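You operate a simulated robot arm through the tools that you are given. There is no shell and no other tool. Be economical: measure what you need, move in short steps, check, and stop when the job is done.

You run a simulated robot arm. Do the job below in one go: nothing can be reset, and whatever is moved stays where it is left.

TASK
Set the rails to the job width on the screen and start the machine.
Fine: The wheel turns only with the selector at set-up; turn it back to auto before the start.

Only the result counts: the job must be done as asked and must still hold three seconds after the hand-in. Knocking over, shifting, dropping, spilling or breaking anything else fails it.

THE ROBOT
A 7-joint arm with a two-finger parallel gripper, fixed in place. Base frame: the origin is at the foot of the arm, x ahead of it, y to its left, z up. Readings come in cm, degrees, newtons and seconds.
With the tool pointing down near the work surface it reaches from about 16 to 64 cm from the base axis. Its first joint turns from -66.0 to 66.0 degrees. Payload 1.57 kg.
Tool frame: the origin (TCP) lies between the finger pads and is the grasp point; the fingertips stand 3 cm ahead of it; z points along the fingers, y is the line along which they close. The gripper opens to 11 cm. The fingers are 2.4 cm wide and 1.2 cm thick; the gripper's body (4.8 by 11.2 cm) begins 7.8 cm behind the TCP.
Orientation is told as [roll, pitch, yaw] about the base's x, y, z axes, in that order, counted from this pose: with the fingers straight down and closing along the base's y, the tool's x points along the base's -x, its y along +y and its z along -z.

THE INTERFACE
- The arm moves only by the tool play_rows. Its argument "rows" is a list of rows, each a list of 3 entries, a list of its own where there are three numbers: the shift along the base's x, y, z in cm, then the turn, a rotation vector about the base's x, y, z in degrees, then the closure in counts, from 0 (fully open) to 255 (shut). In form: [[[dx, dy, dz], [wx, wy, wz], jaw], ...]. A call has 1 to 12 rows; each row shifts and turns the commanded pose from where the row before left it. Rows are played at 5 a second. More than 5 cm and 8.6 degrees between two rows, or a gripper value outside its range, and nothing of the call is played. Where a pose cannot be reached the arm comes as near as it can. A force on the tool above 40 N (or 10 N above the force at the start of the call, whichever is more), or a blocked arm, ends the call early, and 0.2 s more pass. Each finger travels about 10.8 cm/s and halts on what it meets, pressing with about 36 N; the grip force reading is that of the motor and also rises with nothing between the fingers. The clock runs only during rows and for 0.2 s after the last one: add rows that do not move to give the fingers time. It gives the time, the measured TCP pose, the force on the tool (base axes), the opening and the grip force at its end, in the units of the frame above (readings bear some noise), with the torque about the TCP (base axes, N m) and any sound that the robot's microphone picked up.
- Cameras (640 x 400 px; columns grow to the right, rows downward): "scene" is fixed at [17.72, -40.23, 140.57]; the picture's right is [0.65, -0.76, 0.00], its down [-0.43, -0.37, -0.82] and it looks along [0.63, 0.53, -0.57] (base axes); focal length 244 px, centre (320, 200). "wrist" rides on the gripper at [7, 1.6, -14.1] in the tool frame; the picture's right is [-0.23, 0.97, 0.00], its down [-0.86, -0.20, -0.48] and it looks along [-0.47, -0.11, 0.88] (tool axes); focal length 222 px, centre (320, 200). There is no depth. A picture from a camera that has moved, and an enlarged one, comes with that camera's place and axes in the base frame and with its lens.
- grab_frame(camera): a new picture of that camera. It takes no simulated time.
- close_up(camera, box): a new picture of the part [left, top, right, bottom] of that camera's present view, enlarged. It takes no simulated time.
- sign_off(): hands the job in; it is judged then, once.

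Work in short steps. Places have to be worked out from the pictures, the camera data and where the tool is seen: move nearer, look again, correct. Check each grasp and each placing, and mend what went wrong. You have 120 turns and 68 pictures in all, those below and enlarged ones among them. Open the gripper and draw the arm clear of the work before you hand the job in, unless the task says otherwise; then end with one line.

The tools are called after "Call:" as name(argument=value, ...) on one line, values as JSON. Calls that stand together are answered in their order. play_rows: Moves the arm, as the interface text tells. Its arguments: {"type":"object","properties":{"rows":{"type":"array","items":{"type":"array"}}},"required":["rows"]} The other tools are called the same way: grab_frame (camera) takes a picture; close_up (camera, box) takes an enlarged picture of a part of a camera's view; sign_off () hands the job in.

At the start:

```text
time: 0.0
position: [33.51, -13.72, 127.93]
tool_rot: [0.1, 0.0, 0.1]
contact_force: [0.0, -0.1, 0.1]
ft_torque: [-0.02, 0.01, -0.02]
finger_gap: 10.99
grasp_force: 0.1
```

scene: 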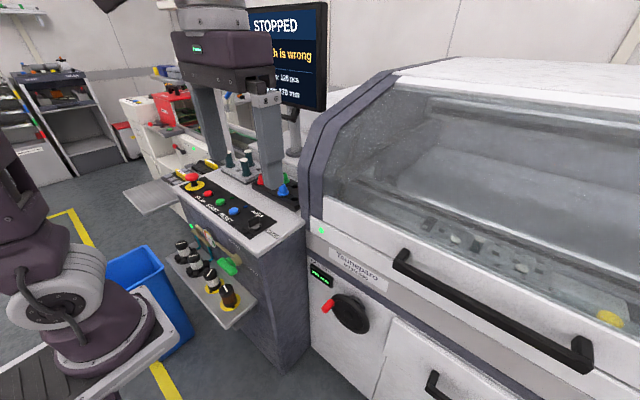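
wrist: 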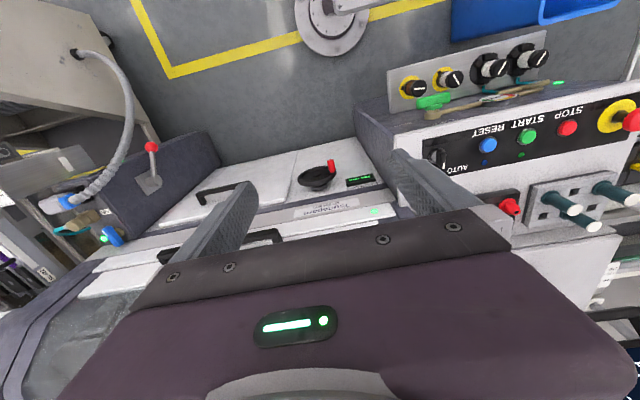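

The arm hides part of the screen, so I take enlarged pictures of the screen, the panel and the wheel.

Call:
close_up(camera="scene", box=[240, 0, 336, 110])

Call:
close_up(camera="scene", box=[120, 140, 320, 265])

Call:
close_up(camera="scene", box=[290, 210, 450, 350])

```text
3.64 times, centred on (288, 55) of scene
camera zoom: at [17.72, -40.23, 140.57], right [0.65, -0.76, 0.0], down [-0.43, -0.37, -0.82], along [0.63, 0.53, -0.57], focal length 885 px, centre (436, 727)
```

zoom: 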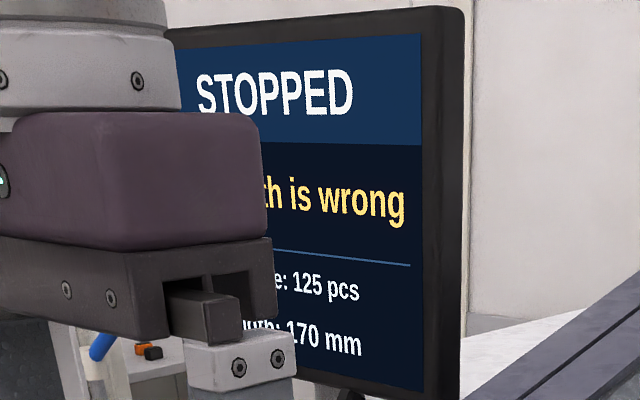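

```text
3.20 times, centred on (220, 202) of scene
camera zoom: at [17.72, -40.23, 140.57], right [0.65, -0.76, 0.0], down [-0.43, -0.37, -0.82], along [0.63, 0.53, -0.57], focal length 779 px, centre (640, 192)
```

zoom: 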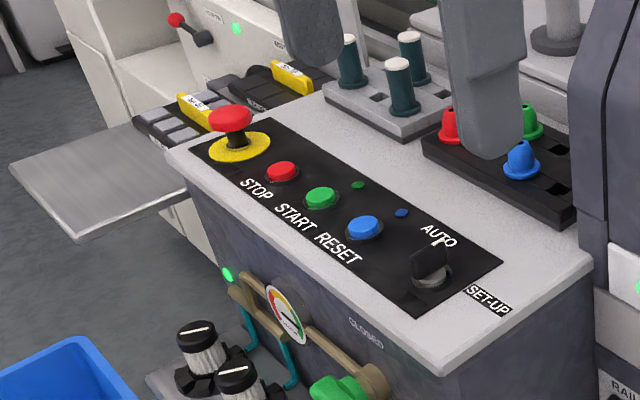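

```text
2.86 times, centred on (370, 280) of scene
camera zoom: at [17.72, -40.23, 140.57], right [0.65, -0.76, 0.0], down [-0.43, -0.37, -0.82], along [0.63, 0.53, -0.57], focal length 696 px, centre (177, -29)
```

zoom: 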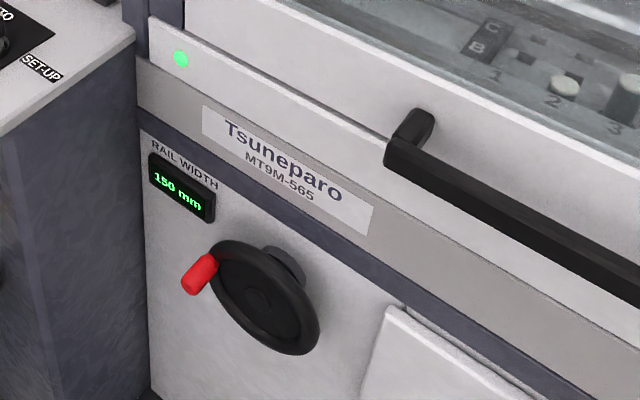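

The screen asks for 170 mm and the rail reads 150 mm. By triangulation the selector is near (47.3, 9.5, 94.6), START near (47.2, 28, 94) and the wheel hub near (56.8, -20, 67.5). Next I enlarge the wrist view of the selector and the wheel.

Call:
close_up(camera="wrist", box=[400, 80, 640, 230])

Call:
close_up(camera="wrist", box=[260, 140, 400, 228])

```text
2.67 times, centred on (520, 155) of wrist
camera zoom: at [26.46, -12.04, 142.2], right [0.23, 0.97, 0.0], down [0.86, -0.2, 0.48], along [0.47, -0.11, -0.88], focal length 592 px, centre (-213, 320)
```

zoom: 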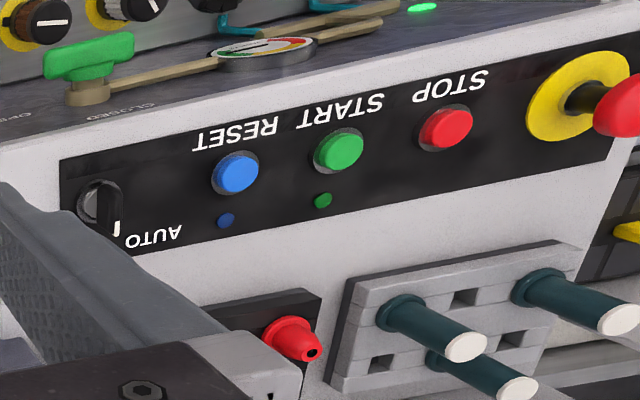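

```text
4.55 times, centred on (330, 184) of wrist
camera zoom: at [26.46, -12.04, 142.2], right [0.23, 0.97, 0.0], down [0.86, -0.2, 0.48], along [0.47, -0.11, -0.88], focal length 1010 px, centre (274, 273)
```

zoom: 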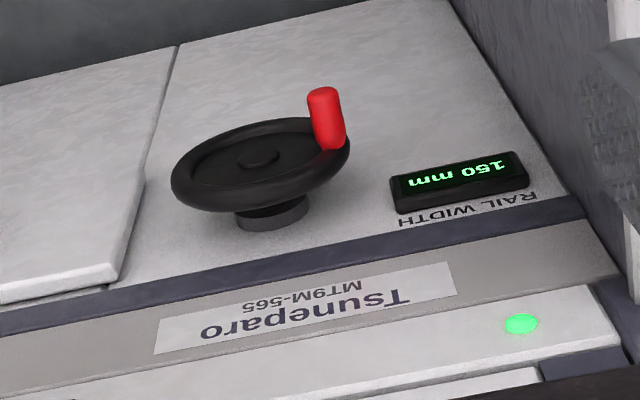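

The selector blade points roughly +x, towards AUTO. I move above the selector, stay high, and look down.

Call:
play_rows(rows=[[[2.2, 3.8, -1.5], [0, 0, 0], 0], [[2.2, 3.8, -1.5], [0, 0, 0], 0], [[2.2, 3.8, -1.5], [0, 0, 0], 0], [[2.2, 3.8, -1.5], [0, 0, 0], 0], [[2.2, 3.8, -1.5], [0, 0, 0], 0], [[2.2, 3.8, -1.5], [0, 0, 0], 0], [[0, 0, 0], [0, 0, 0], 0]])

Call:
grab_frame(camera="wrist")

Call:
grab_frame(camera="scene")

```text
time: 1.6
position: [46.76, 9.08, 118.88]
tool_rot: [-0.1, 0.1, 0.0]
contact_force: [0.3, -0.1, 0.0]
ft_torque: [0.02, 0.01, -0.04]
finger_gap: 11.0
grasp_force: 0.0
```

```text
60 pictures are left
camera wrist: at [39.71, 10.76, 133.13], right [0.23, 0.97, 0.0], down [0.85, -0.2, 0.48], along [0.47, -0.11, -0.88], focal length 222 px, centre (320, 200)
```

wrist: 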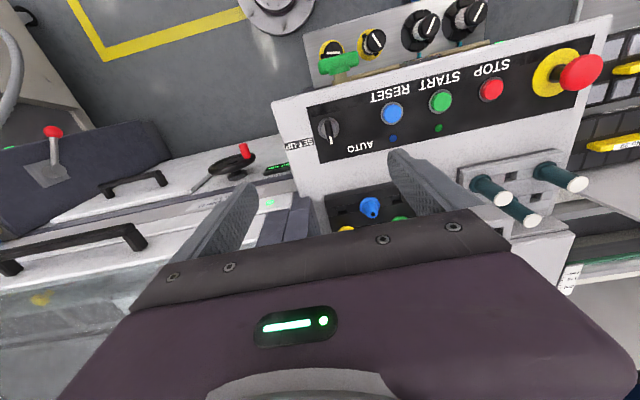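

```text
59 pictures are left
```

scene: 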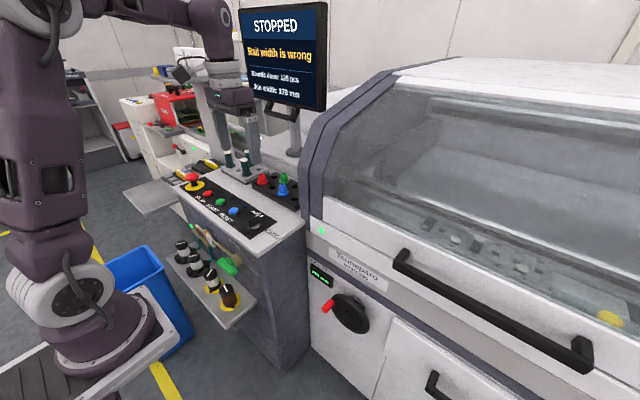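

Call:
close_up(camera="scene", box=[232, 0, 334, 110])

Call:
close_up(camera="wrist", box=[270, 90, 430, 190])

```text
3.64 times, centred on (283, 55) of scene
camera zoom: at [17.72, -40.23, 140.57], right [0.65, -0.76, 0.0], down [-0.43, -0.37, -0.82], along [0.63, 0.53, -0.57], focal length 885 px, centre (454, 727)
```

zoom: 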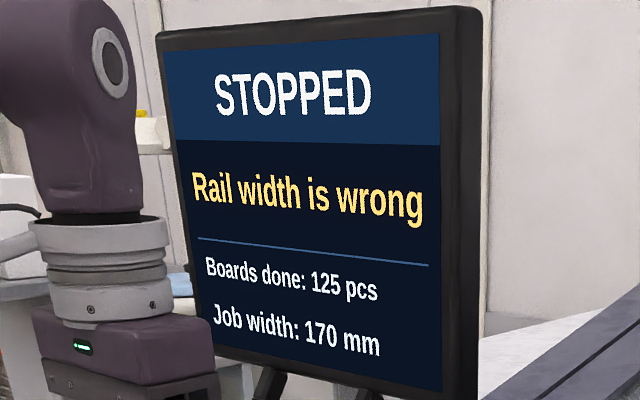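

```text
4.00 times, centred on (350, 140) of wrist
camera zoom: at [39.71, 10.76, 133.13], right [0.23, 0.97, 0.0], down [0.85, -0.2, 0.48], along [0.47, -0.11, -0.88], focal length 888 px, centre (200, 440)
```

zoom: 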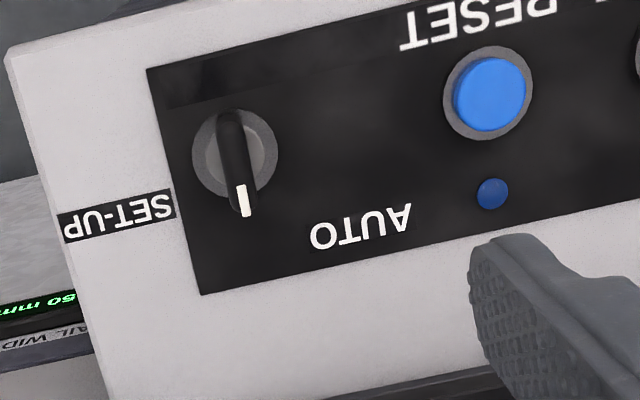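

The job width is confirmed as 170 mm. The panel is near z 92 and the selector near (47.9, 10.4). I descend part way, centred on it, and look again.

Call:
play_rows(rows=[[[1.1, 1.3, -3], [0, 0, 0], 0], [[0, 0, -4], [0, 0, 0], 0], [[0, 0, -4], [0, 0, 0], 0], [[0, 0, -3.5], [0, 0, 0], 80], [[0, 0, 0], [0, 0, 0], 120], [[0, 0, 0], [0, 0, 0], 120]])

Call:
grab_frame(camera="wrist")

Call:
close_up(camera="scene", box=[160, 140, 320, 240])

```text
time: 3.0
position: [47.64, 10.28, 104.58]
tool_rot: [0.0, 0.0, 0.0]
contact_force: [-0.4, -0.1, -0.7]
ft_torque: [0.01, 0.0, -0.01]
finger_gap: 5.83
grasp_force: 0.2
```

```text
56 pictures are left
camera wrist: at [40.75, 11.93, 118.71], right [0.23, 0.97, 0.0], down [0.86, -0.2, 0.48], along [0.47, -0.11, -0.88], focal length 222 px, centre (320, 200)
```

wrist: 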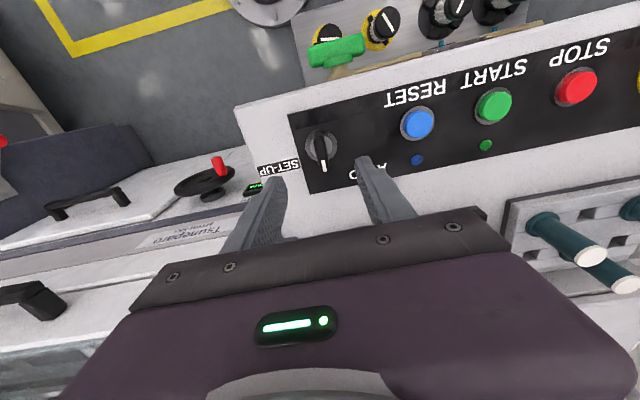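

```text
4.00 times, centred on (240, 190) of scene
camera zoom: at [17.72, -40.23, 140.57], right [0.65, -0.76, 0.0], down [-0.43, -0.37, -0.82], along [0.63, 0.53, -0.57], focal length 974 px, centre (640, 240)
```

zoom: 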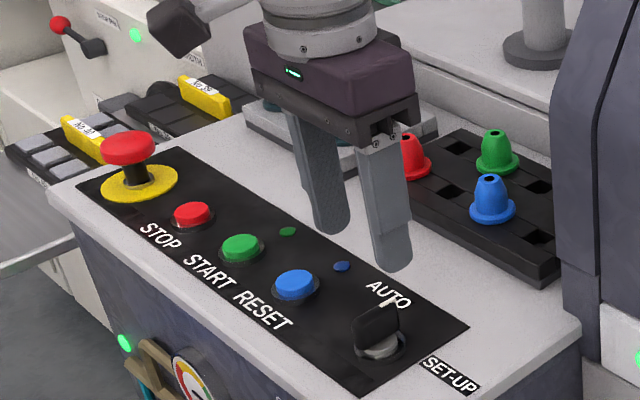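

The blade sits around (47.6, 10.3), with its middle at z about 94. I descend until the fingers straddle it, checking the force.

Call:
play_rows(rows=[[[0, 0, -4], [0, 0, 0], 120], [[0, 0, -3], [0, 0, 0], 120], [[0, 0, -1], [0, 0, 0], 120], [[0, 0, 0], [0, 0, 0], 120]])

Call:
close_up(camera="wrist", box=[220, 100, 460, 250])

Call:
close_up(camera="scene", box=[215, 180, 295, 230])

```text
time: 4.0
position: [47.83, 10.41, 96.52]
tool_rot: [0.1, 0.1, 0.0]
contact_force: [-0.2, 0.7, 1.4]
ft_torque: [0.03, 0.01, 0.0]
finger_gap: 5.83
grasp_force: 0.1
```

```text
2.67 times, centred on (340, 175) of wrist
camera zoom: at [40.82, 12.02, 110.66], right [0.23, 0.97, 0.0], down [0.86, -0.2, 0.48], along [0.47, -0.11, -0.88], focal length 592 px, centre (267, 267)
```

zoom: 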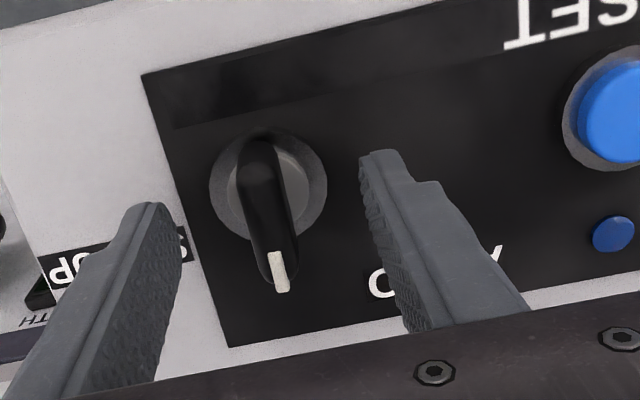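

```text
8.00 times, centred on (255, 205) of scene
camera zoom: at [17.72, -40.23, 140.57], right [0.65, -0.76, 0.0], down [-0.43, -0.37, -0.82], along [0.63, 0.53, -0.57], focal length 1948 px, centre (840, 160)
```

zoom: 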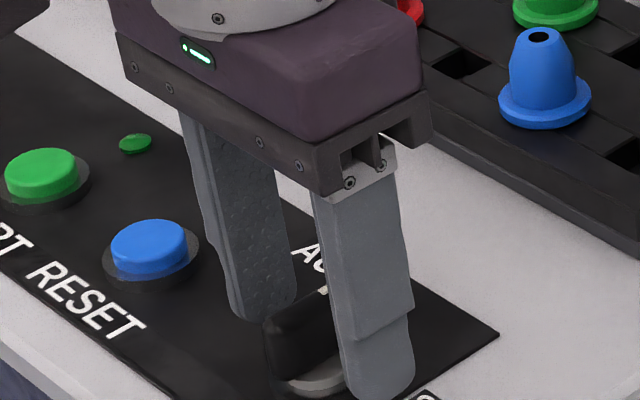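

The fingers straddle the blade evenly. I close on it.

Call:
play_rows(rows=[[[0, 0, -0.4], [0, 0, 0], 180], [[0, 0, 0], [0, 0, 0], 255], [[0, 0, 0], [0, 0, 0], 255], [[0, 0, 0], [0, 0, 0], 255]])

Call:
close_up(camera="wrist", box=[220, 100, 460, 250])

```text
time: 5.0
position: [47.72, 10.41, 96.11]
tool_rot: [0.2, -0.1, 0.0]
contact_force: [-0.1, 15.4, 11.8]
ft_torque: [0.52, 0.28, -0.07]
finger_gap: 2.47
grasp_force: 36.5
```

```text
2.67 times, centred on (340, 175) of wrist
camera zoom: at [40.78, 12.09, 110.29], right [0.23, 0.97, 0.0], down [0.85, -0.2, 0.48], along [0.47, -0.11, -0.88], focal length 592 px, centre (267, 267)
```

zoom: 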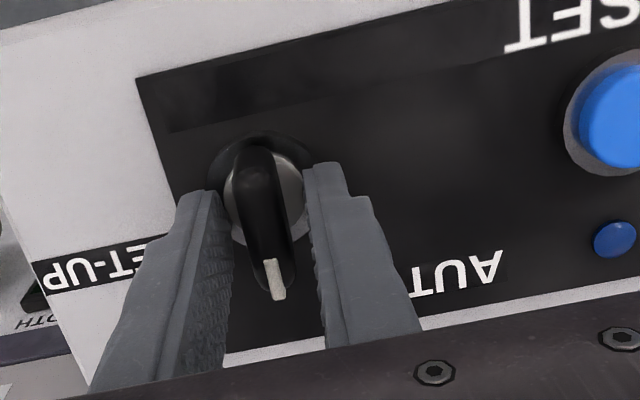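

The gap of 2.47 cm shows the fingers closed on the round collar, below the blade. I open, rise 0.9 cm and close again.

Call:
play_rows(rows=[[[0, 0, 0], [0, 0, 0], 170], [[0, 0.15, 0.5], [0, 0, 0], 170], [[0, 0, 0.5], [0, 0, 0], 170], [[0, 0, 0], [0, 0, 0], 255], [[0, 0, 0], [0, 0, 0], 255], [[0, 0, 0], [0, 0, 0], 255]])

Call:
close_up(camera="wrist", box=[220, 100, 460, 250])

```text
time: 6.4
position: [47.74, 10.66, 97.08]
tool_rot: [-0.1, 0.2, -0.1]
contact_force: [-0.4, -11.5, -3.4]
ft_torque: [-0.12, -0.38, 0.05]
finger_gap: 1.2
grasp_force: 29.0
```

```text
2.67 times, centred on (340, 175) of wrist
camera zoom: at [40.85, 12.15, 111.27], right [0.23, 0.97, 0.0], down [0.86, -0.2, 0.48], along [0.47, -0.11, -0.88], focal length 592 px, centre (267, 267)
```

zoom: 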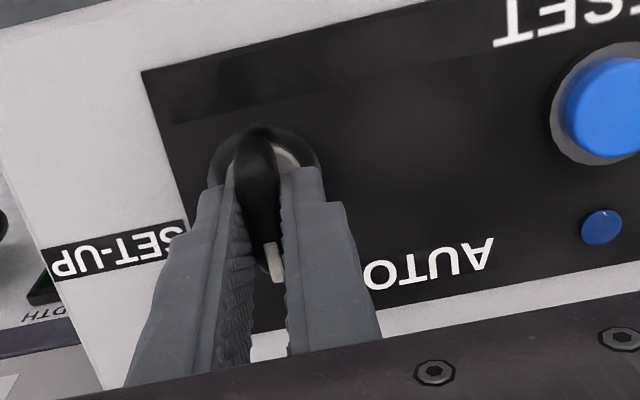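

Now the blade is gripped at 1.2 cm. I turn clockwise as seen from above, about -z and towards SET-UP, while watching the torque.

Call:
play_rows(rows=[[[0, -0.12, 0], [0, 0, -8], 255], [[0, 0, 0], [0, 0, -8], 255], [[0, 0, 0], [0, 0, -8], 255], [[0, 0, 0], [0, 0, -8], 255], [[0, 0, 0], [0, 0, 0], 255]])

Call:
close_up(camera="wrist", box=[220, 100, 460, 250])

```text
time: 7.6
position: [47.81, 10.3, 97.08]
tool_rot: [-0.1, 0.0, -32.2]
contact_force: [4.7, -18.5, -12.4]
ft_torque: [-0.38, -0.42, 0.02]
finger_gap: 1.2
grasp_force: 28.9
```

```text
2.67 times, centred on (340, 175) of wrist
camera zoom: at [42.73, 15.47, 111.26], right [0.71, 0.7, 0.0], down [0.62, -0.62, 0.48], along [0.34, -0.34, -0.88], focal length 592 px, centre (267, 267)
```

zoom: 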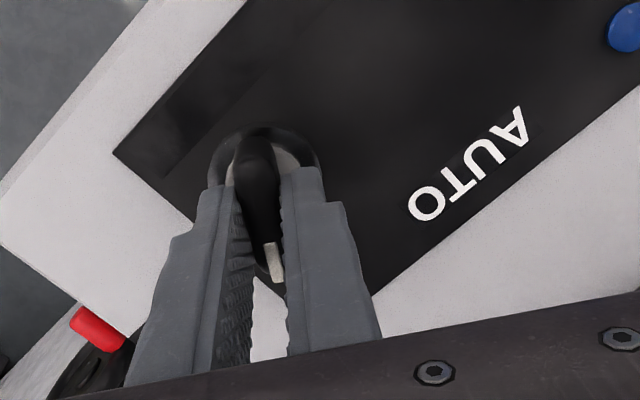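

The selector follows the tool, so I continue with a small y relief.

Call:
play_rows(rows=[[[0, -0.15, -0.1], [0, 0, -8], 255], [[0, 0, 0], [0, 0, -8], 255], [[0, 0, 0], [0, 0, -7], 255], [[0, 0, 0], [0, 0, 0], 255]])

Call:
close_up(camera="wrist", box=[220, 100, 460, 250])

```text
time: 8.6
position: [47.53, 10.36, 96.89]
tool_rot: [0.0, 0.0, -55.1]
contact_force: [-9.9, -8.2, 18.6]
ft_torque: [-0.18, 0.21, -0.05]
finger_gap: 1.19
grasp_force: 28.9
```

```text
2.67 times, centred on (340, 175) of wrist
camera zoom: at [45.02, 16.95, 111.19], right [0.93, 0.37, 0.0], down [0.33, -0.82, 0.48], along [0.18, -0.44, -0.88], focal length 592 px, centre (267, 267)
```

zoom: 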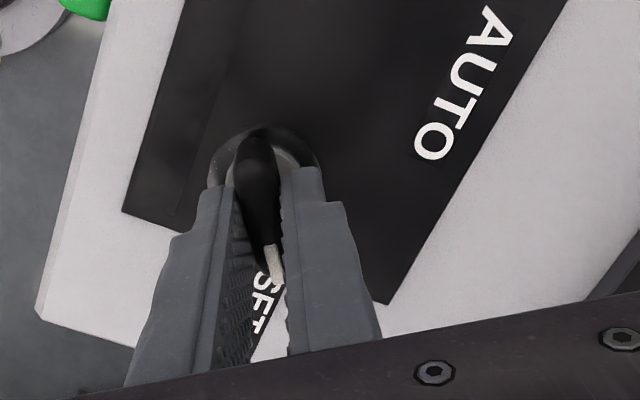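

The torque is still low. I carry on towards -90 degrees.

Call:
play_rows(rows=[[[0.1, 0, 0.1], [0, 0, -7], 255], [[0, 0, 0], [0, 0, -7], 255], [[0, 0, 0], [0, 0, -7], 255], [[0, 0, 0], [0, 0, -7], 255], [[0, 0, 0], [0, 0, -7], 255], [[0, 0, 0], [0, 0, 0], 255]])

Call:
close_up(camera="wrist", box=[220, 100, 460, 250])

```text
time: 10.0
position: [47.64, 10.01, 97.19]
tool_rot: [-0.1, -0.2, -90.2]
contact_force: [-16.9, -30.1, -8.2]
ft_torque: [-0.75, -0.53, 1.3]
finger_gap: 2.49
grasp_force: 36.6
```

```text
2.67 times, centred on (340, 175) of wrist
camera zoom: at [49.39, 17.11, 111.27], right [0.97, -0.23, 0.0], down [-0.2, -0.85, 0.48], along [-0.11, -0.47, -0.88], focal length 592 px, centre (267, 267)
```

zoom: 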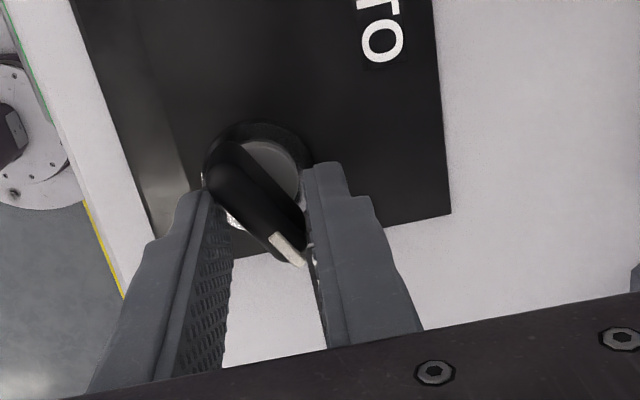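

The blade hit its stop at about -60 degrees and the fingers slipped around it, so it should now be at SET-UP. I open, rise, and check.

Call:
play_rows(rows=[[[0, 0, 0], [0, 0, 8], 200], [[0, 0, 0], [0, 0, 0], 100], [[0, 0, 0], [0, 0, 0], 100], [[0, 0, 4], [0, 0, 0], 100], [[0, 0, 5], [0, 0, 0], 100], [[0, 0, 0], [0, 0, 0], 100]])

Call:
close_up(camera="wrist", box=[220, 80, 460, 230])

Call:
grab_frame(camera="scene")

```text
time: 11.4
position: [47.72, 10.22, 105.94]
tool_rot: [0.0, 0.1, -82.0]
contact_force: [0.0, 0.7, -0.1]
ft_torque: [-0.03, 0.0, 0.05]
finger_gap: 6.7
grasp_force: 0.0
```

```text
2.67 times, centred on (340, 155) of wrist
camera zoom: at [48.36, 17.33, 120.24], right [1.0, -0.09, 0.0], down [-0.08, -0.87, 0.48], along [-0.04, -0.48, -0.88], focal length 592 px, centre (267, 320)
```

zoom: 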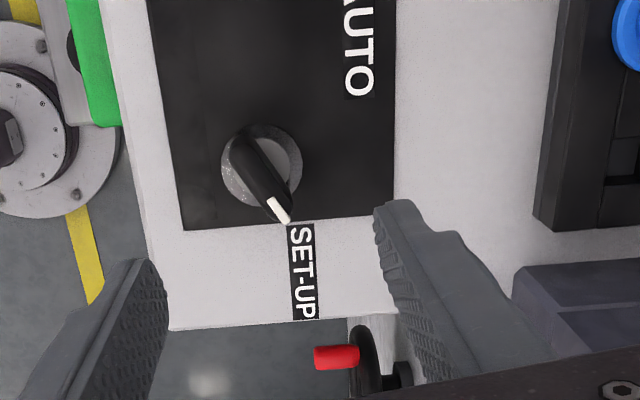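

```text
46 pictures are left
```

scene: 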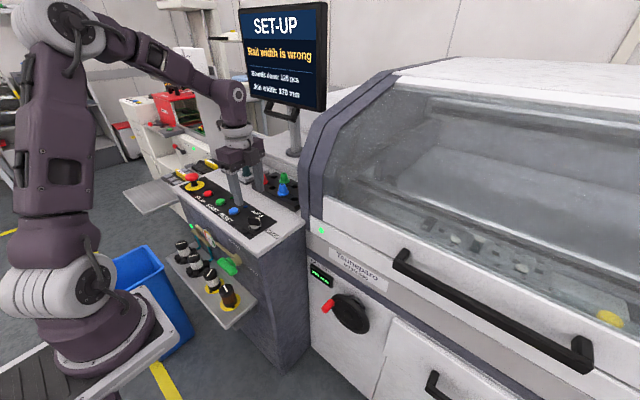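

The screen shows SET-UP, so the selector is set. The knob is on the rim at about 9–10 o'clock, near (52, -13, 69), sticking out towards -x. I turn the tool back to yaw 0 and move over that side.

Call:
play_rows(rows=[[[-0.5, -2.4, 0], [0, 0, 8.2], 60], [[-0.5, -2.4, 0], [0, 0, 8.2], 60], [[-0.5, -2.4, 0], [0, 0, 8.2], 60], [[-0.5, -2.4, 0], [0, 0, 8.2], 60], [[-0.5, -2.4, 0], [0, 0, 8.2], 60], [[-0.5, -2.4, 0], [0, 0, 8.2], 60], [[0, -2.4, -2], [0, 0, 8.2], 60], [[0, -2.4, -2], [0, 0, 8.2], 60], [[0, -2.4, -2], [0, 0, 8.2], 60], [[0, -2.4, -2], [0, 0, 8.2], 60], [[0, 0, -3], [0, 0, 0], 60], [[0, 0, 0], [0, 0, 0], 60]])

Call:
grab_frame(camera="wrist")

Call:
grab_frame(camera="scene")

```text
time: 14.0
position: [44.69, -13.66, 94.9]
tool_rot: [0.0, 0.0, 0.0]
contact_force: [-0.1, -0.1, -0.4]
ft_torque: [-0.02, 0.0, 0.01]
finger_gap: 8.42
grasp_force: 0.0
```

```text
45 pictures are left
camera wrist: at [37.72, -12.04, 109.16], right [0.23, 0.97, 0.0], down [0.86, -0.2, 0.48], along [0.47, -0.11, -0.88], focal length 222 px, centre (320, 200)
```

wrist: 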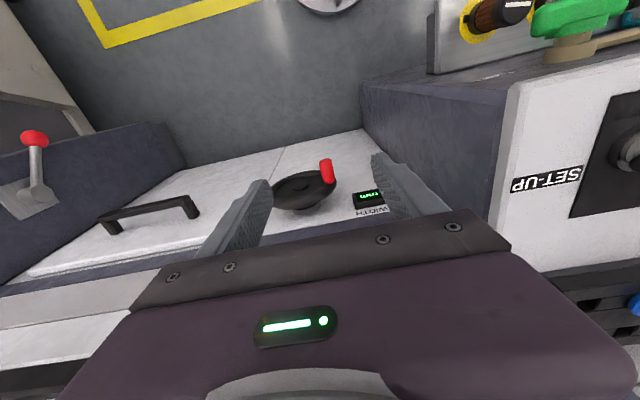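

```text
44 pictures are left
```

scene: 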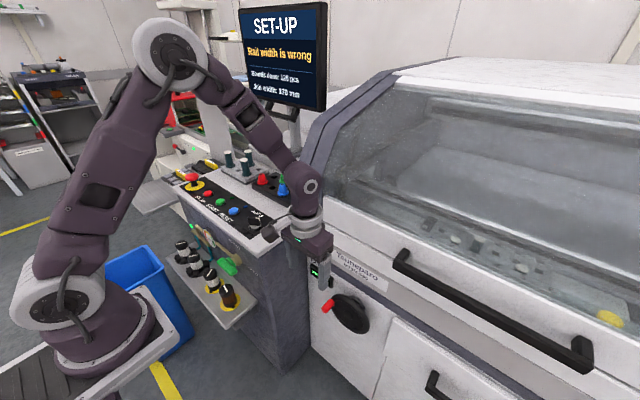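

Triangulated, the knob axis runs from (51.7, -14.1, 69.5) to (55.3, -14, 69.7), and the door handle is near x 57.5, y < -28.5, z 98. I tilt the tool 35 degrees forward so the wrist stays clear of the handle, and stop about 12 cm short to look.

Call:
play_rows(rows=[[[0, -0.1, -2.9], [0, -7, 0], 60], [[0, -0.1, -2.9], [0, -7, 0], 60], [[0, -0.1, -2.9], [0, -7, 0], 60], [[0, -0.1, -2.9], [0, -7, 0], 60], [[0, 0, -2.9], [0, -7, 0], 60], [[0, 0, 0], [0, 0, 0], 60]])

Call:
grab_frame(camera="wrist")

Call:
close_up(camera="scene", box=[240, 200, 400, 350])

```text
time: 15.4
position: [44.66, -13.96, 80.34]
tool_rot: [0.0, -35.0, 0.0]
contact_force: [0.3, 0.8, -0.4]
ft_torque: [-0.01, 0.0, 0.02]
finger_gap: 8.43
grasp_force: 0.0
```

```text
43 pictures are left
camera wrist: at [30.93, -12.34, 88.04], right [0.19, 0.97, 0.13], down [0.43, -0.2, 0.88], along [0.89, -0.11, -0.45], focal length 222 px, centre (320, 200)
```

wrist: 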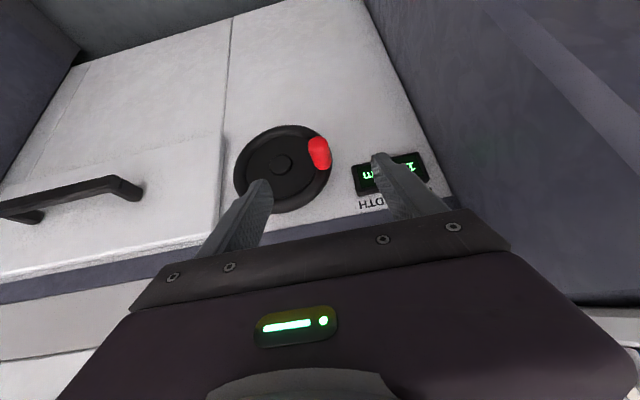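

```text
2.67 times, centred on (320, 275) of scene
camera zoom: at [17.72, -40.24, 140.57], right [0.65, -0.76, 0.0], down [-0.43, -0.37, -0.82], along [0.63, 0.53, -0.57], focal length 649 px, centre (320, 0)
```

zoom: 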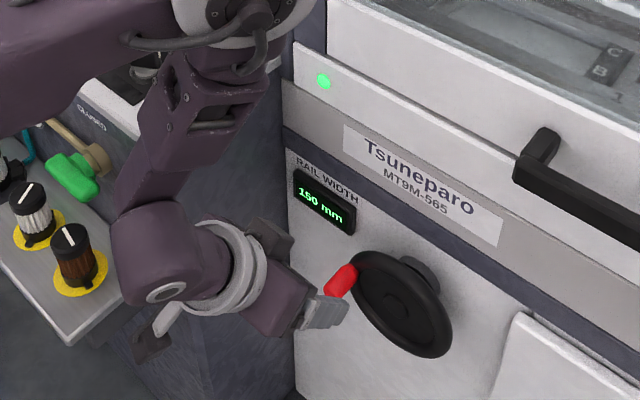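

The wrist camera now shows the wheel well. I refine the knob to about (52.3, -14.2, 70.3) and advance along the tool axis, looking before the end.

Call:
play_rows(rows=[[[2.4, -0.05, -3.1], [0, 0, 0], 100], [[2.4, -0.05, -3.1], [0, 0, 0], 130], [[0, 0, 0], [0, 0, 0], 130]])

Call:
grab_frame(camera="wrist")

Call:
close_up(camera="scene", box=[290, 250, 390, 350])

```text
time: 16.2
position: [49.54, -13.95, 74.21]
tool_rot: [0.0, -35.0, 0.1]
contact_force: [-0.9, -0.2, -0.2]
ft_torque: [-0.02, -0.01, 0.01]
finger_gap: 5.39
grasp_force: 0.0
```

```text
41 pictures are left
camera wrist: at [35.75, -12.32, 81.89], right [0.19, 0.97, 0.13], down [0.43, -0.2, 0.88], along [0.89, -0.11, -0.45], focal length 222 px, centre (320, 200)
```

wrist: 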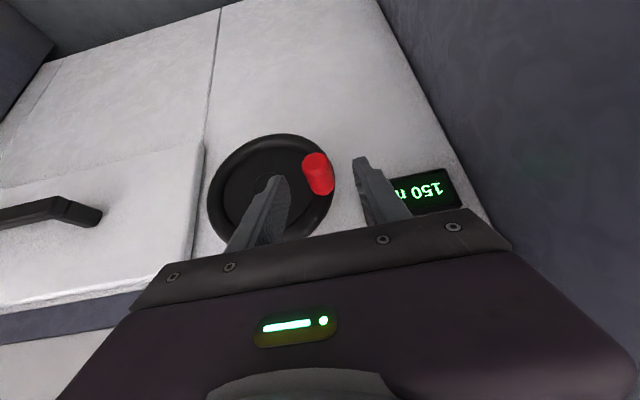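

```text
4.00 times, centred on (340, 300) of scene
camera zoom: at [17.72, -40.23, 140.57], right [0.65, -0.76, 0.0], down [-0.43, -0.37, -0.82], along [0.63, 0.53, -0.57], focal length 974 px, centre (240, -200)
```

zoom: 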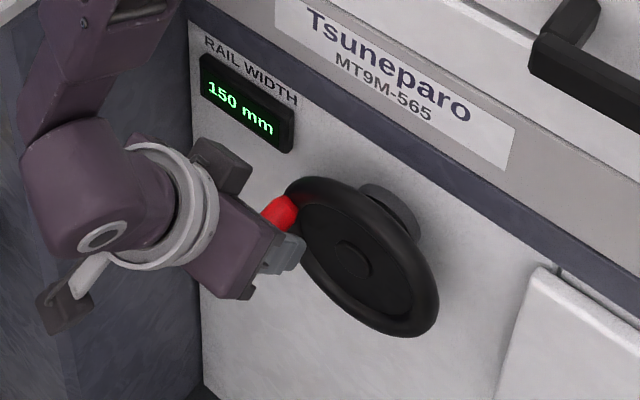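

The knob axis is at y ≈ -14.35, z ≈ 70.1. I make the final approach and close on it.

Call:
play_rows(rows=[[[1.2, -0.35, -1.6], [0, 0, 0], 130], [[1.15, 0, -1.65], [0, 0, 0], 130], [[0, 0, 0], [0, 0, 0], 130]])

Call:
grab_frame(camera="wrist")

```text
time: 17.0
position: [51.89, -14.43, 71.08]
tool_rot: [0.0, -35.1, 0.0]
contact_force: [-0.9, -0.2, 0.7]
ft_torque: [0.0, -0.02, -0.01]
finger_gap: 5.37
grasp_force: 0.0
```

```text
39 pictures are left
camera wrist: at [38.17, -12.86, 78.75], right [0.19, 0.97, 0.13], down [0.43, -0.2, 0.88], along [0.89, -0.11, -0.45], focal length 222 px, centre (320, 200)
```

wrist: 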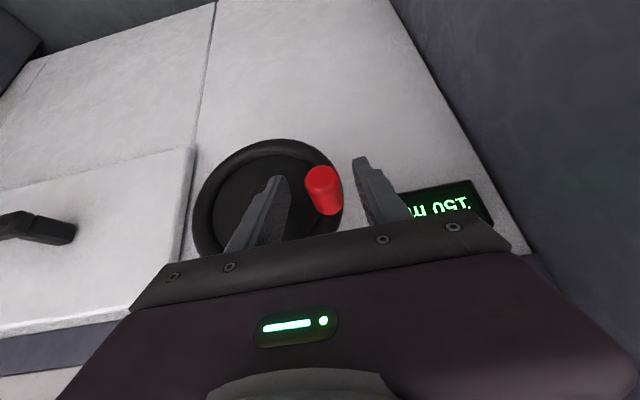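

The knob lies midway between the fingers. I close.

Call:
play_rows(rows=[[[0, 0, 0], [0, 0, 0], 255], [[0, 0, 0], [0, 0, 0], 255], [[0, 0, 0], [0, 0, 0], 255], [[0, 0, 0], [0, 0, 0], 255]])

Call:
grab_frame(camera="wrist")

```text
time: 18.0
position: [51.82, -14.04, 71.03]
tool_rot: [0.3, -35.0, 0.1]
contact_force: [-1.7, 38.6, 7.9]
ft_torque: [0.27, 0.76, 0.05]
finger_gap: 2.37
grasp_force: 35.4
```

```text
38 pictures are left
camera wrist: at [38.17, -12.6, 78.77], right [0.18, 0.97, 0.13], down [0.43, -0.2, 0.88], along [0.89, -0.1, -0.45], focal length 222 px, centre (320, 200)
```

wrist: 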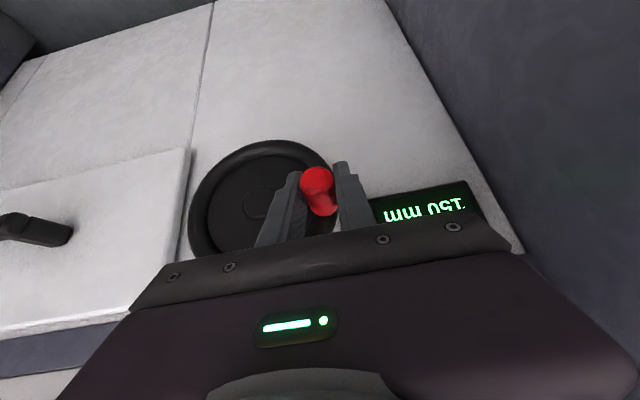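

Gripped with a gap of 2.37 cm, and the y force shows the knob is about 0.4 cm further to +y. I relax that first, then try about 20 degrees of turn upward (clockwise from the front) around a hub near (y -20.2, z 68.6).

Call:
play_rows(rows=[[[0, 0.4, 0], [0, 0, 0], 255], [[0, 0, 0], [0, 0, 0], 255]])

Call:
play_rows(rows=[[[0, -0.17, 0.53], [0, 0, 0], 255], [[0, -0.17, 0.53], [0, 0, 0], 255], [[0, -0.26, 0.5], [0, 0, 0], 255], [[0, -0.26, 0.49], [0, 0, 0], 255], [[0, 0, 0], [0, 0, 0], 255]])

Call:
grab_frame(camera="wrist")

```text
time: 18.6
position: [51.9, -14.12, 71.21]
tool_rot: [0.0, -34.9, 0.0]
contact_force: [-0.3, 21.1, 1.0]
ft_torque: [0.22, 0.37, 0.07]
finger_gap: 2.36
grasp_force: 35.5
```

```text
time: 19.8
position: [51.91, -14.79, 73.12]
tool_rot: [0.1, -34.7, 0.1]
contact_force: [-14.7, 20.5, 2.0]
ft_torque: [0.69, 0.69, 0.6]
finger_gap: 2.38
grasp_force: 35.5
```

```text
37 pictures are left
camera wrist: at [38.12, -13.35, 80.87], right [0.19, 0.97, 0.13], down [0.43, -0.2, 0.88], along [0.88, -0.11, -0.46], focal length 222 px, centre (320, 200)
```

wrist: 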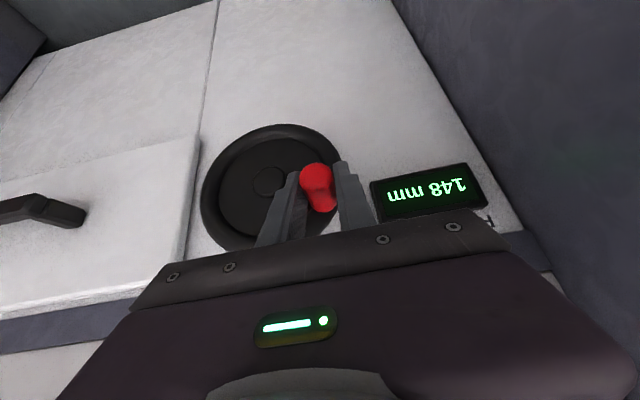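

Clockwise took it down 2 mm for about 18 degrees, so I need about 200 degrees counter-clockwise: down, through the bottom, to the far side. A circle fit to the readings gives centre (y -20.4, z 70.06) and r 6.45 in TCP terms, and I start along that arc.

Call:
play_rows(rows=[[[0, 0.62, -1.07], [0, 0, 0], 255], [[0, 0.26, -1.09], [0, 0, 0], 255], [[0, 0.06, -1.13], [0, 0, 0], 255], [[0, -0.14, -1.11], [0, 0, 0], 255], [[0, -0.33, -1.08], [0, 0, 0], 255], [[0, 0, 0], [0, 0, 0], 255]])

Call:
grab_frame(camera="wrist")

```text
time: 20.9
position: [51.93, -13.71, 68.86]
tool_rot: [0.3, -35.1, 0.0]
contact_force: [-10.0, 8.1, 13.7]
ft_torque: [-0.84, -0.37, -1.0]
finger_gap: 2.4
grasp_force: 35.6
stopped in row 5: the force on the tool passed its limit at 43 N (the readings are from after the stop); the commanded pose is now the measured one
```

```text
36 pictures are left
camera wrist: at [38.19, -12.27, 76.45], right [0.18, 0.97, 0.13], down [0.43, -0.2, 0.88], along [0.89, -0.1, -0.45], focal length 222 px, centre (320, 200)
```

wrist: 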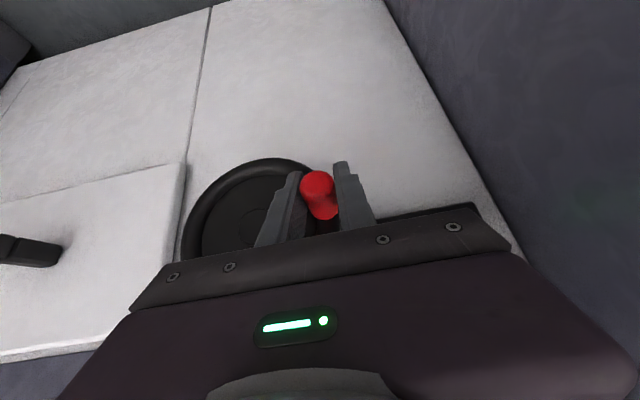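

The wheel follows, but the faster pace passed the force limit. I refit the centre to (-20.15, 69.7) and continue with smaller rows.

Call:
play_rows(rows=[[[0, -0.11, -0.62], [0, 0, 0], 255], [[0, -0.18, -0.66], [0, 0, 0], 255], [[0, -0.26, -0.63], [0, 0, 0], 255], [[0, -0.32, -0.6], [0, 0, 0], 255], [[0, -0.38, -0.56], [0, 0, 0], 255], [[0, -0.44, -0.52], [0, 0, 0], 255], [[0, 0, 0], [0, 0, 0], 255]])

Call:
close_up(camera="scene", box=[280, 240, 400, 350])

```text
time: 22.0
position: [51.75, -14.58, 65.68]
tool_rot: [0.9, -34.6, 0.2]
contact_force: [-4.2, 3.8, 0.4]
ft_torque: [-0.17, -0.85, -0.52]
finger_gap: 2.35
grasp_force: 36.0
stopped in row 5: the force on the tool passed its limit at 43 N (the readings are from after the stop); the commanded pose is now the measured one
```

```text
3.64 times, centred on (340, 295) of scene
camera zoom: at [17.71, -40.23, 140.57], right [0.65, -0.76, 0.0], down [-0.43, -0.37, -0.82], along [0.63, 0.53, -0.57], focal length 885 px, centre (247, -146)
```

zoom: 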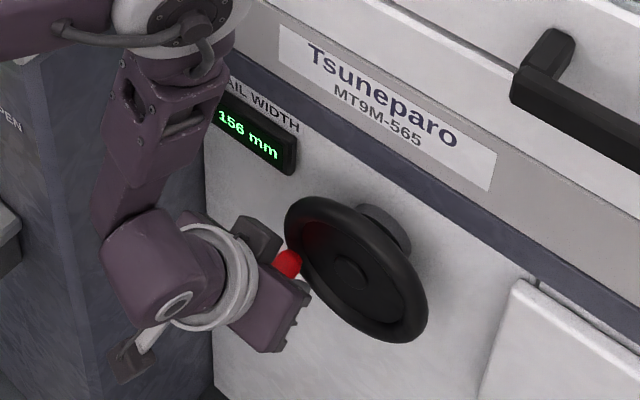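

The display reads 156 mm. I refit the circle to centre (-20.38, 69.25), r 6.8, at about 9 degrees per mm, and carry on more slowly.

Call:
play_rows(rows=[[[0, -0.3, -0.43], [0, 0, 0], 255], [[0, -0.33, -0.42], [0, 0, 0], 255], [[0, -0.36, -0.39], [0, 0, 0], 255], [[0, -0.39, -0.36], [0, 0, 0], 255], [[0, -0.42, -0.33], [0, 0, 0], 255], [[0, -0.45, -0.3], [0, 0, 0], 255], [[0, -0.46, -0.26], [0, 0, 0], 255], [[0, -0.49, -0.22], [0, 0, 0], 255]])

Call:
grab_frame(camera="wrist")

```text
time: 23.8
position: [51.68, -17.79, 63.04]
tool_rot: [0.5, -34.6, 0.1]
contact_force: [-4.7, 6.9, -2.6]
ft_torque: [-0.34, 0.03, -0.62]
finger_gap: 2.34
grasp_force: 35.6
```

```text
34 pictures are left
camera wrist: at [38.09, -16.42, 70.78], right [0.18, 0.97, 0.14], down [0.43, -0.2, 0.88], along [0.88, -0.1, -0.46], focal length 222 px, centre (320, 200)
```

wrist: 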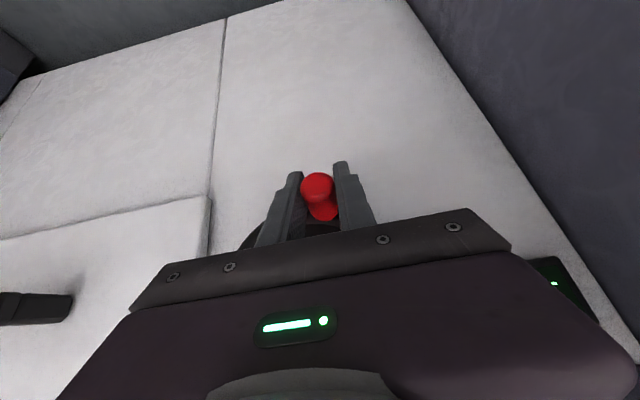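

Forces are low on this arc. I continue through the bottom.

Call:
play_rows(rows=[[[0, -0.49, -0.2], [0, 0, 0], 255], [[0, -0.51, -0.16], [0, 0, 0], 255], [[0, -0.53, -0.11], [0, 0, 0], 255], [[0, -0.53, -0.06], [0, 0, 0], 255], [[0, -0.53, -0.02], [0, 0, 0], 255], [[0, -0.53, 0.02], [0, 0, 0], 255], [[0, -0.53, 0.06], [0, 0, 0], 255], [[0, -0.53, 0.11], [0, 0, 0], 255], [[0, -0.51, 0.14], [0, 0, 0], 255]])

Call:
close_up(camera="scene", box=[280, 240, 400, 350])

```text
time: 25.8
position: [51.84, -22.42, 62.79]
tool_rot: [0.8, -34.6, 0.2]
contact_force: [1.5, 2.8, 0.9]
ft_torque: [-0.14, -0.41, -0.41]
finger_gap: 2.37
grasp_force: 35.7
```

```text
3.64 times, centred on (340, 295) of scene
camera zoom: at [17.72, -40.23, 140.57], right [0.65, -0.76, 0.0], down [-0.43, -0.37, -0.82], along [0.63, 0.53, -0.57], focal length 885 px, centre (247, -146)
```

zoom: 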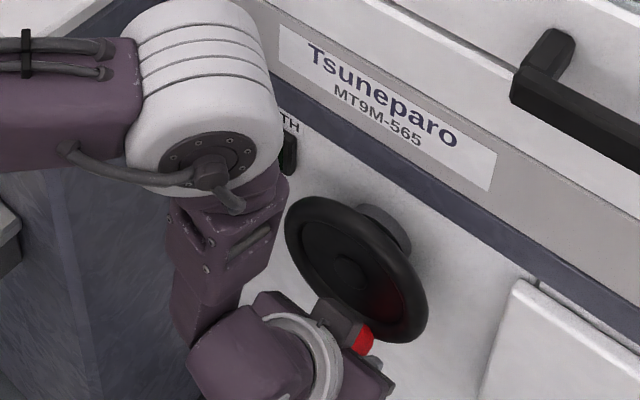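

The arm hides the display, but by angle it should be near 164 mm. I go on about 36 degrees more, then look for the display from the wrist.

Call:
play_rows(rows=[[[0, -0.5, 0.16], [0, 0, 0], 255], [[0, -0.48, 0.21], [0, 0, 0], 255], [[0, -0.47, 0.26], [0, 0, 0], 255], [[0, -0.45, 0.29], [0, 0, 0], 255], [[0, -0.42, 0.33], [0, 0, 0], 255], [[0, -0.4, 0.36], [0, 0, 0], 255], [[0, -0.36, 0.39], [0, 0, 0], 255], [[0, -0.34, 0.42], [0, 0, 0], 255]])

Call:
grab_frame(camera="wrist")

Call:
close_up(camera="scene", box=[280, 240, 400, 350])

```text
time: 27.6
position: [51.87, -25.8, 65.18]
tool_rot: [0.9, -34.6, 0.4]
contact_force: [8.0, 27.8, 7.9]
ft_torque: [-0.6, 0.71, -0.63]
finger_gap: 2.34
grasp_force: 35.9
```

```text
32 pictures are left
camera wrist: at [38.06, -24.33, 72.96], right [0.17, 0.97, 0.14], down [0.44, -0.2, 0.88], along [0.88, -0.09, -0.46], focal length 222 px, centre (320, 200)
```

wrist: 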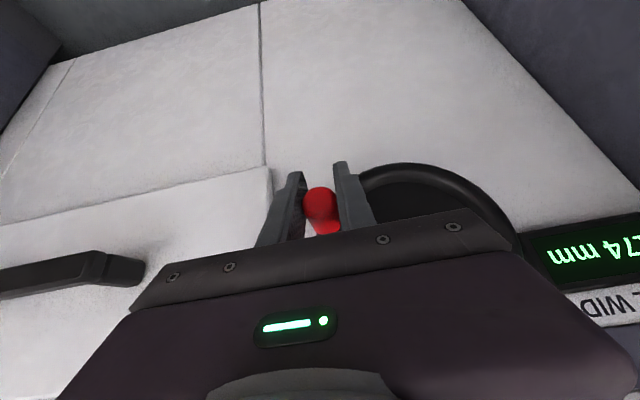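

```text
3.64 times, centred on (340, 295) of scene
camera zoom: at [17.73, -40.18, 140.58], right [0.65, -0.76, 0.0], down [-0.43, -0.37, -0.82], along [0.63, 0.53, -0.57], focal length 885 px, centre (247, -146)
```

zoom: 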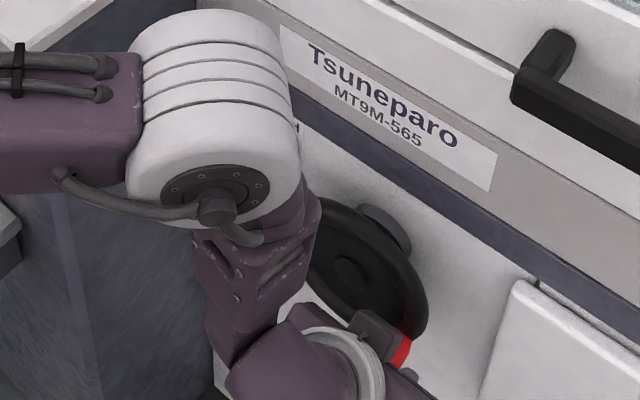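

The wrist view seems to read 174 mm; I enlarge it to be sure.

Call:
close_up(camera="wrist", box=[520, 200, 640, 300])

```text
4.00 times, centred on (580, 250) of wrist
camera zoom: at [38.06, -24.33, 72.96], right [0.17, 0.97, 0.14], down [0.44, -0.2, 0.88], along [0.88, -0.09, -0.46], focal length 888 px, centre (-720, 0)
```

zoom: 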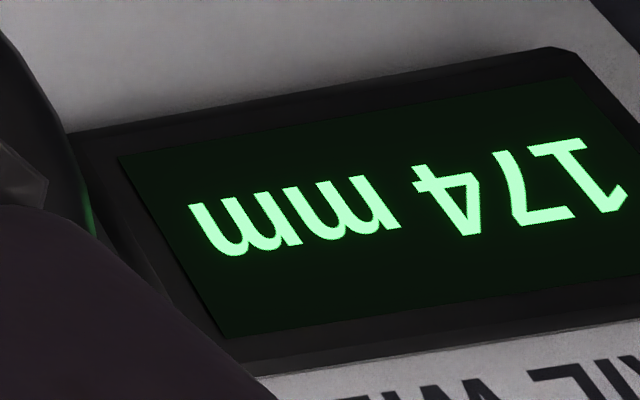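

It reads 174 mm, so the scale is about 6.2 degrees per mm. I turn back about 22 degrees.

Call:
play_rows(rows=[[[0, 0.34, -0.42], [0, 0, 0], 255], [[0, 0.36, -0.39], [0, 0, 0], 255], [[0, 0.4, -0.36], [0, 0, 0], 255], [[0, 0.42, -0.33], [0, 0, 0], 255], [[0, 0.45, -0.29], [0, 0, 0], 255], [[0, 0, 0], [0, 0, 0], 255]])

Call:
close_up(camera="wrist", box=[500, 180, 640, 300])

```text
time: 29.0
position: [51.6, -24.12, 63.25]
tool_rot: [0.6, -34.2, 0.0]
contact_force: [3.3, -27.5, -28.4]
ft_torque: [0.56, 0.09, -0.33]
finger_gap: 2.35
grasp_force: 36.3
```

```text
3.33 times, centred on (570, 240) of wrist
camera zoom: at [37.88, -22.64, 71.1], right [0.18, 0.97, 0.14], down [0.44, -0.21, 0.87], along [0.88, -0.1, -0.46], focal length 740 px, centre (-513, 67)
```

zoom: 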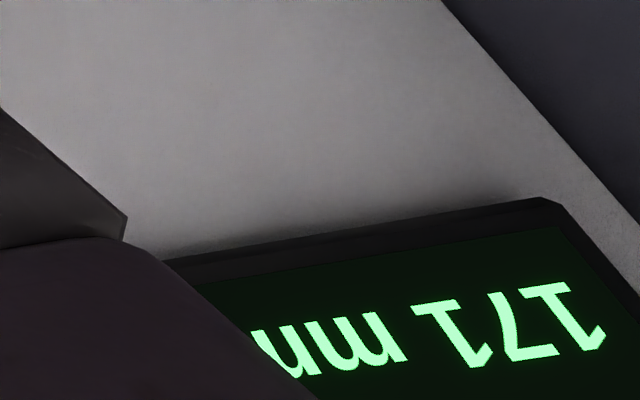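

It reads 171 mm. The force says I am slightly inside the circle, so I ease outward while turning back about 6 degrees more.

Call:
play_rows(rows=[[[0, 0.1, -0.3], [0, 0, 0], 255], [[0, 0.35, -0.28], [0, 0, 0], 255], [[0, 0, 0], [0, 0, 0], 255]])

Call:
close_up(camera="wrist", box=[500, 180, 640, 300])

```text
time: 29.8
position: [51.68, -23.2, 62.61]
tool_rot: [1.0, -34.4, 0.2]
contact_force: [-24.8, 5.1, 10.4]
ft_torque: [-0.15, -0.19, -0.47]
finger_gap: 2.35
grasp_force: 35.1
```

```text
3.33 times, centred on (570, 240) of wrist
camera zoom: at [37.96, -21.93, 70.51], right [0.17, 0.97, 0.14], down [0.44, -0.21, 0.88], along [0.88, -0.09, -0.46], focal length 740 px, centre (-513, 67)
```

zoom: 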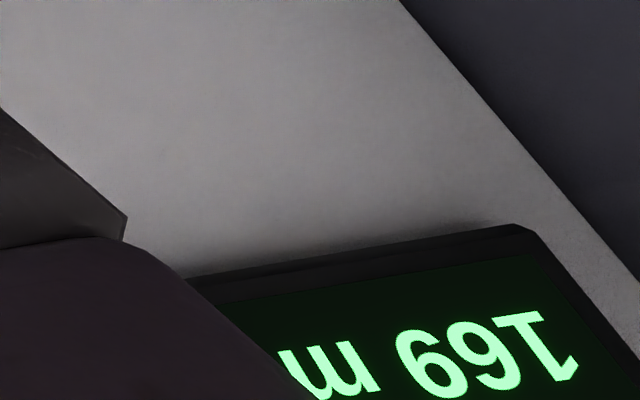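

It reads 169 mm. I step about 0.5 cm forward along the arc.

Call:
play_rows(rows=[[[0, -0.25, 0.1], [0, 0, 0], 255], [[0, -0.25, 0.1], [0, 0, 0], 255], [[0, 0, 0], [0, 0, 0], 255]])

Call:
close_up(camera="wrist", box=[500, 180, 640, 300])

```text
time: 30.6
position: [51.8, -23.8, 63.05]
tool_rot: [0.8, -34.7, 0.2]
contact_force: [-15.0, 10.4, 5.7]
ft_torque: [-0.19, 0.16, -0.29]
finger_gap: 2.37
grasp_force: 35.7
```

```text
3.33 times, centred on (570, 240) of wrist
camera zoom: at [38.1, -22.5, 70.78], right [0.18, 0.97, 0.14], down [0.43, -0.2, 0.88], along [0.88, -0.09, -0.46], focal length 740 px, centre (-513, 67)
```

zoom: 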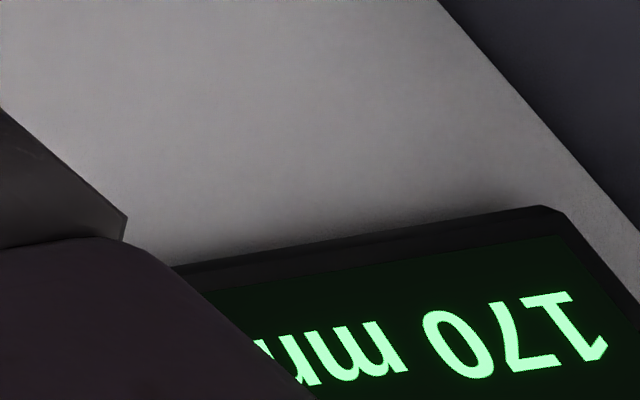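

It reads 170 mm. I open, pause, and check that it holds before retreating.

Call:
play_rows(rows=[[[0, 0, 0], [0, 0, 0], 200], [[0, 0, 0], [0, 0, 0], 130], [[0, 0, 0], [0, 0, 0], 130]])

Call:
grab_frame(camera="wrist")

```text
time: 31.4
position: [51.9, -24.01, 63.05]
tool_rot: [0.7, -34.6, 0.1]
contact_force: [-0.2, -0.2, -0.4]
ft_torque: [0.0, -0.01, 0.01]
finger_gap: 5.39
grasp_force: 0.0
```

```text
26 pictures are left
camera wrist: at [38.11, -22.57, 70.77], right [0.18, 0.97, 0.14], down [0.43, -0.2, 0.88], along [0.88, -0.1, -0.46], focal length 222 px, centre (320, 200)
```

wrist: 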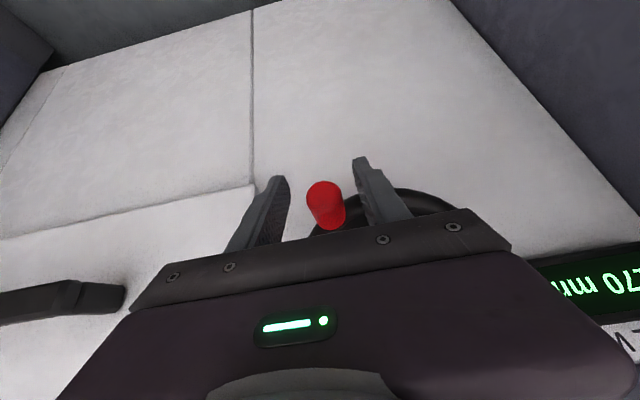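

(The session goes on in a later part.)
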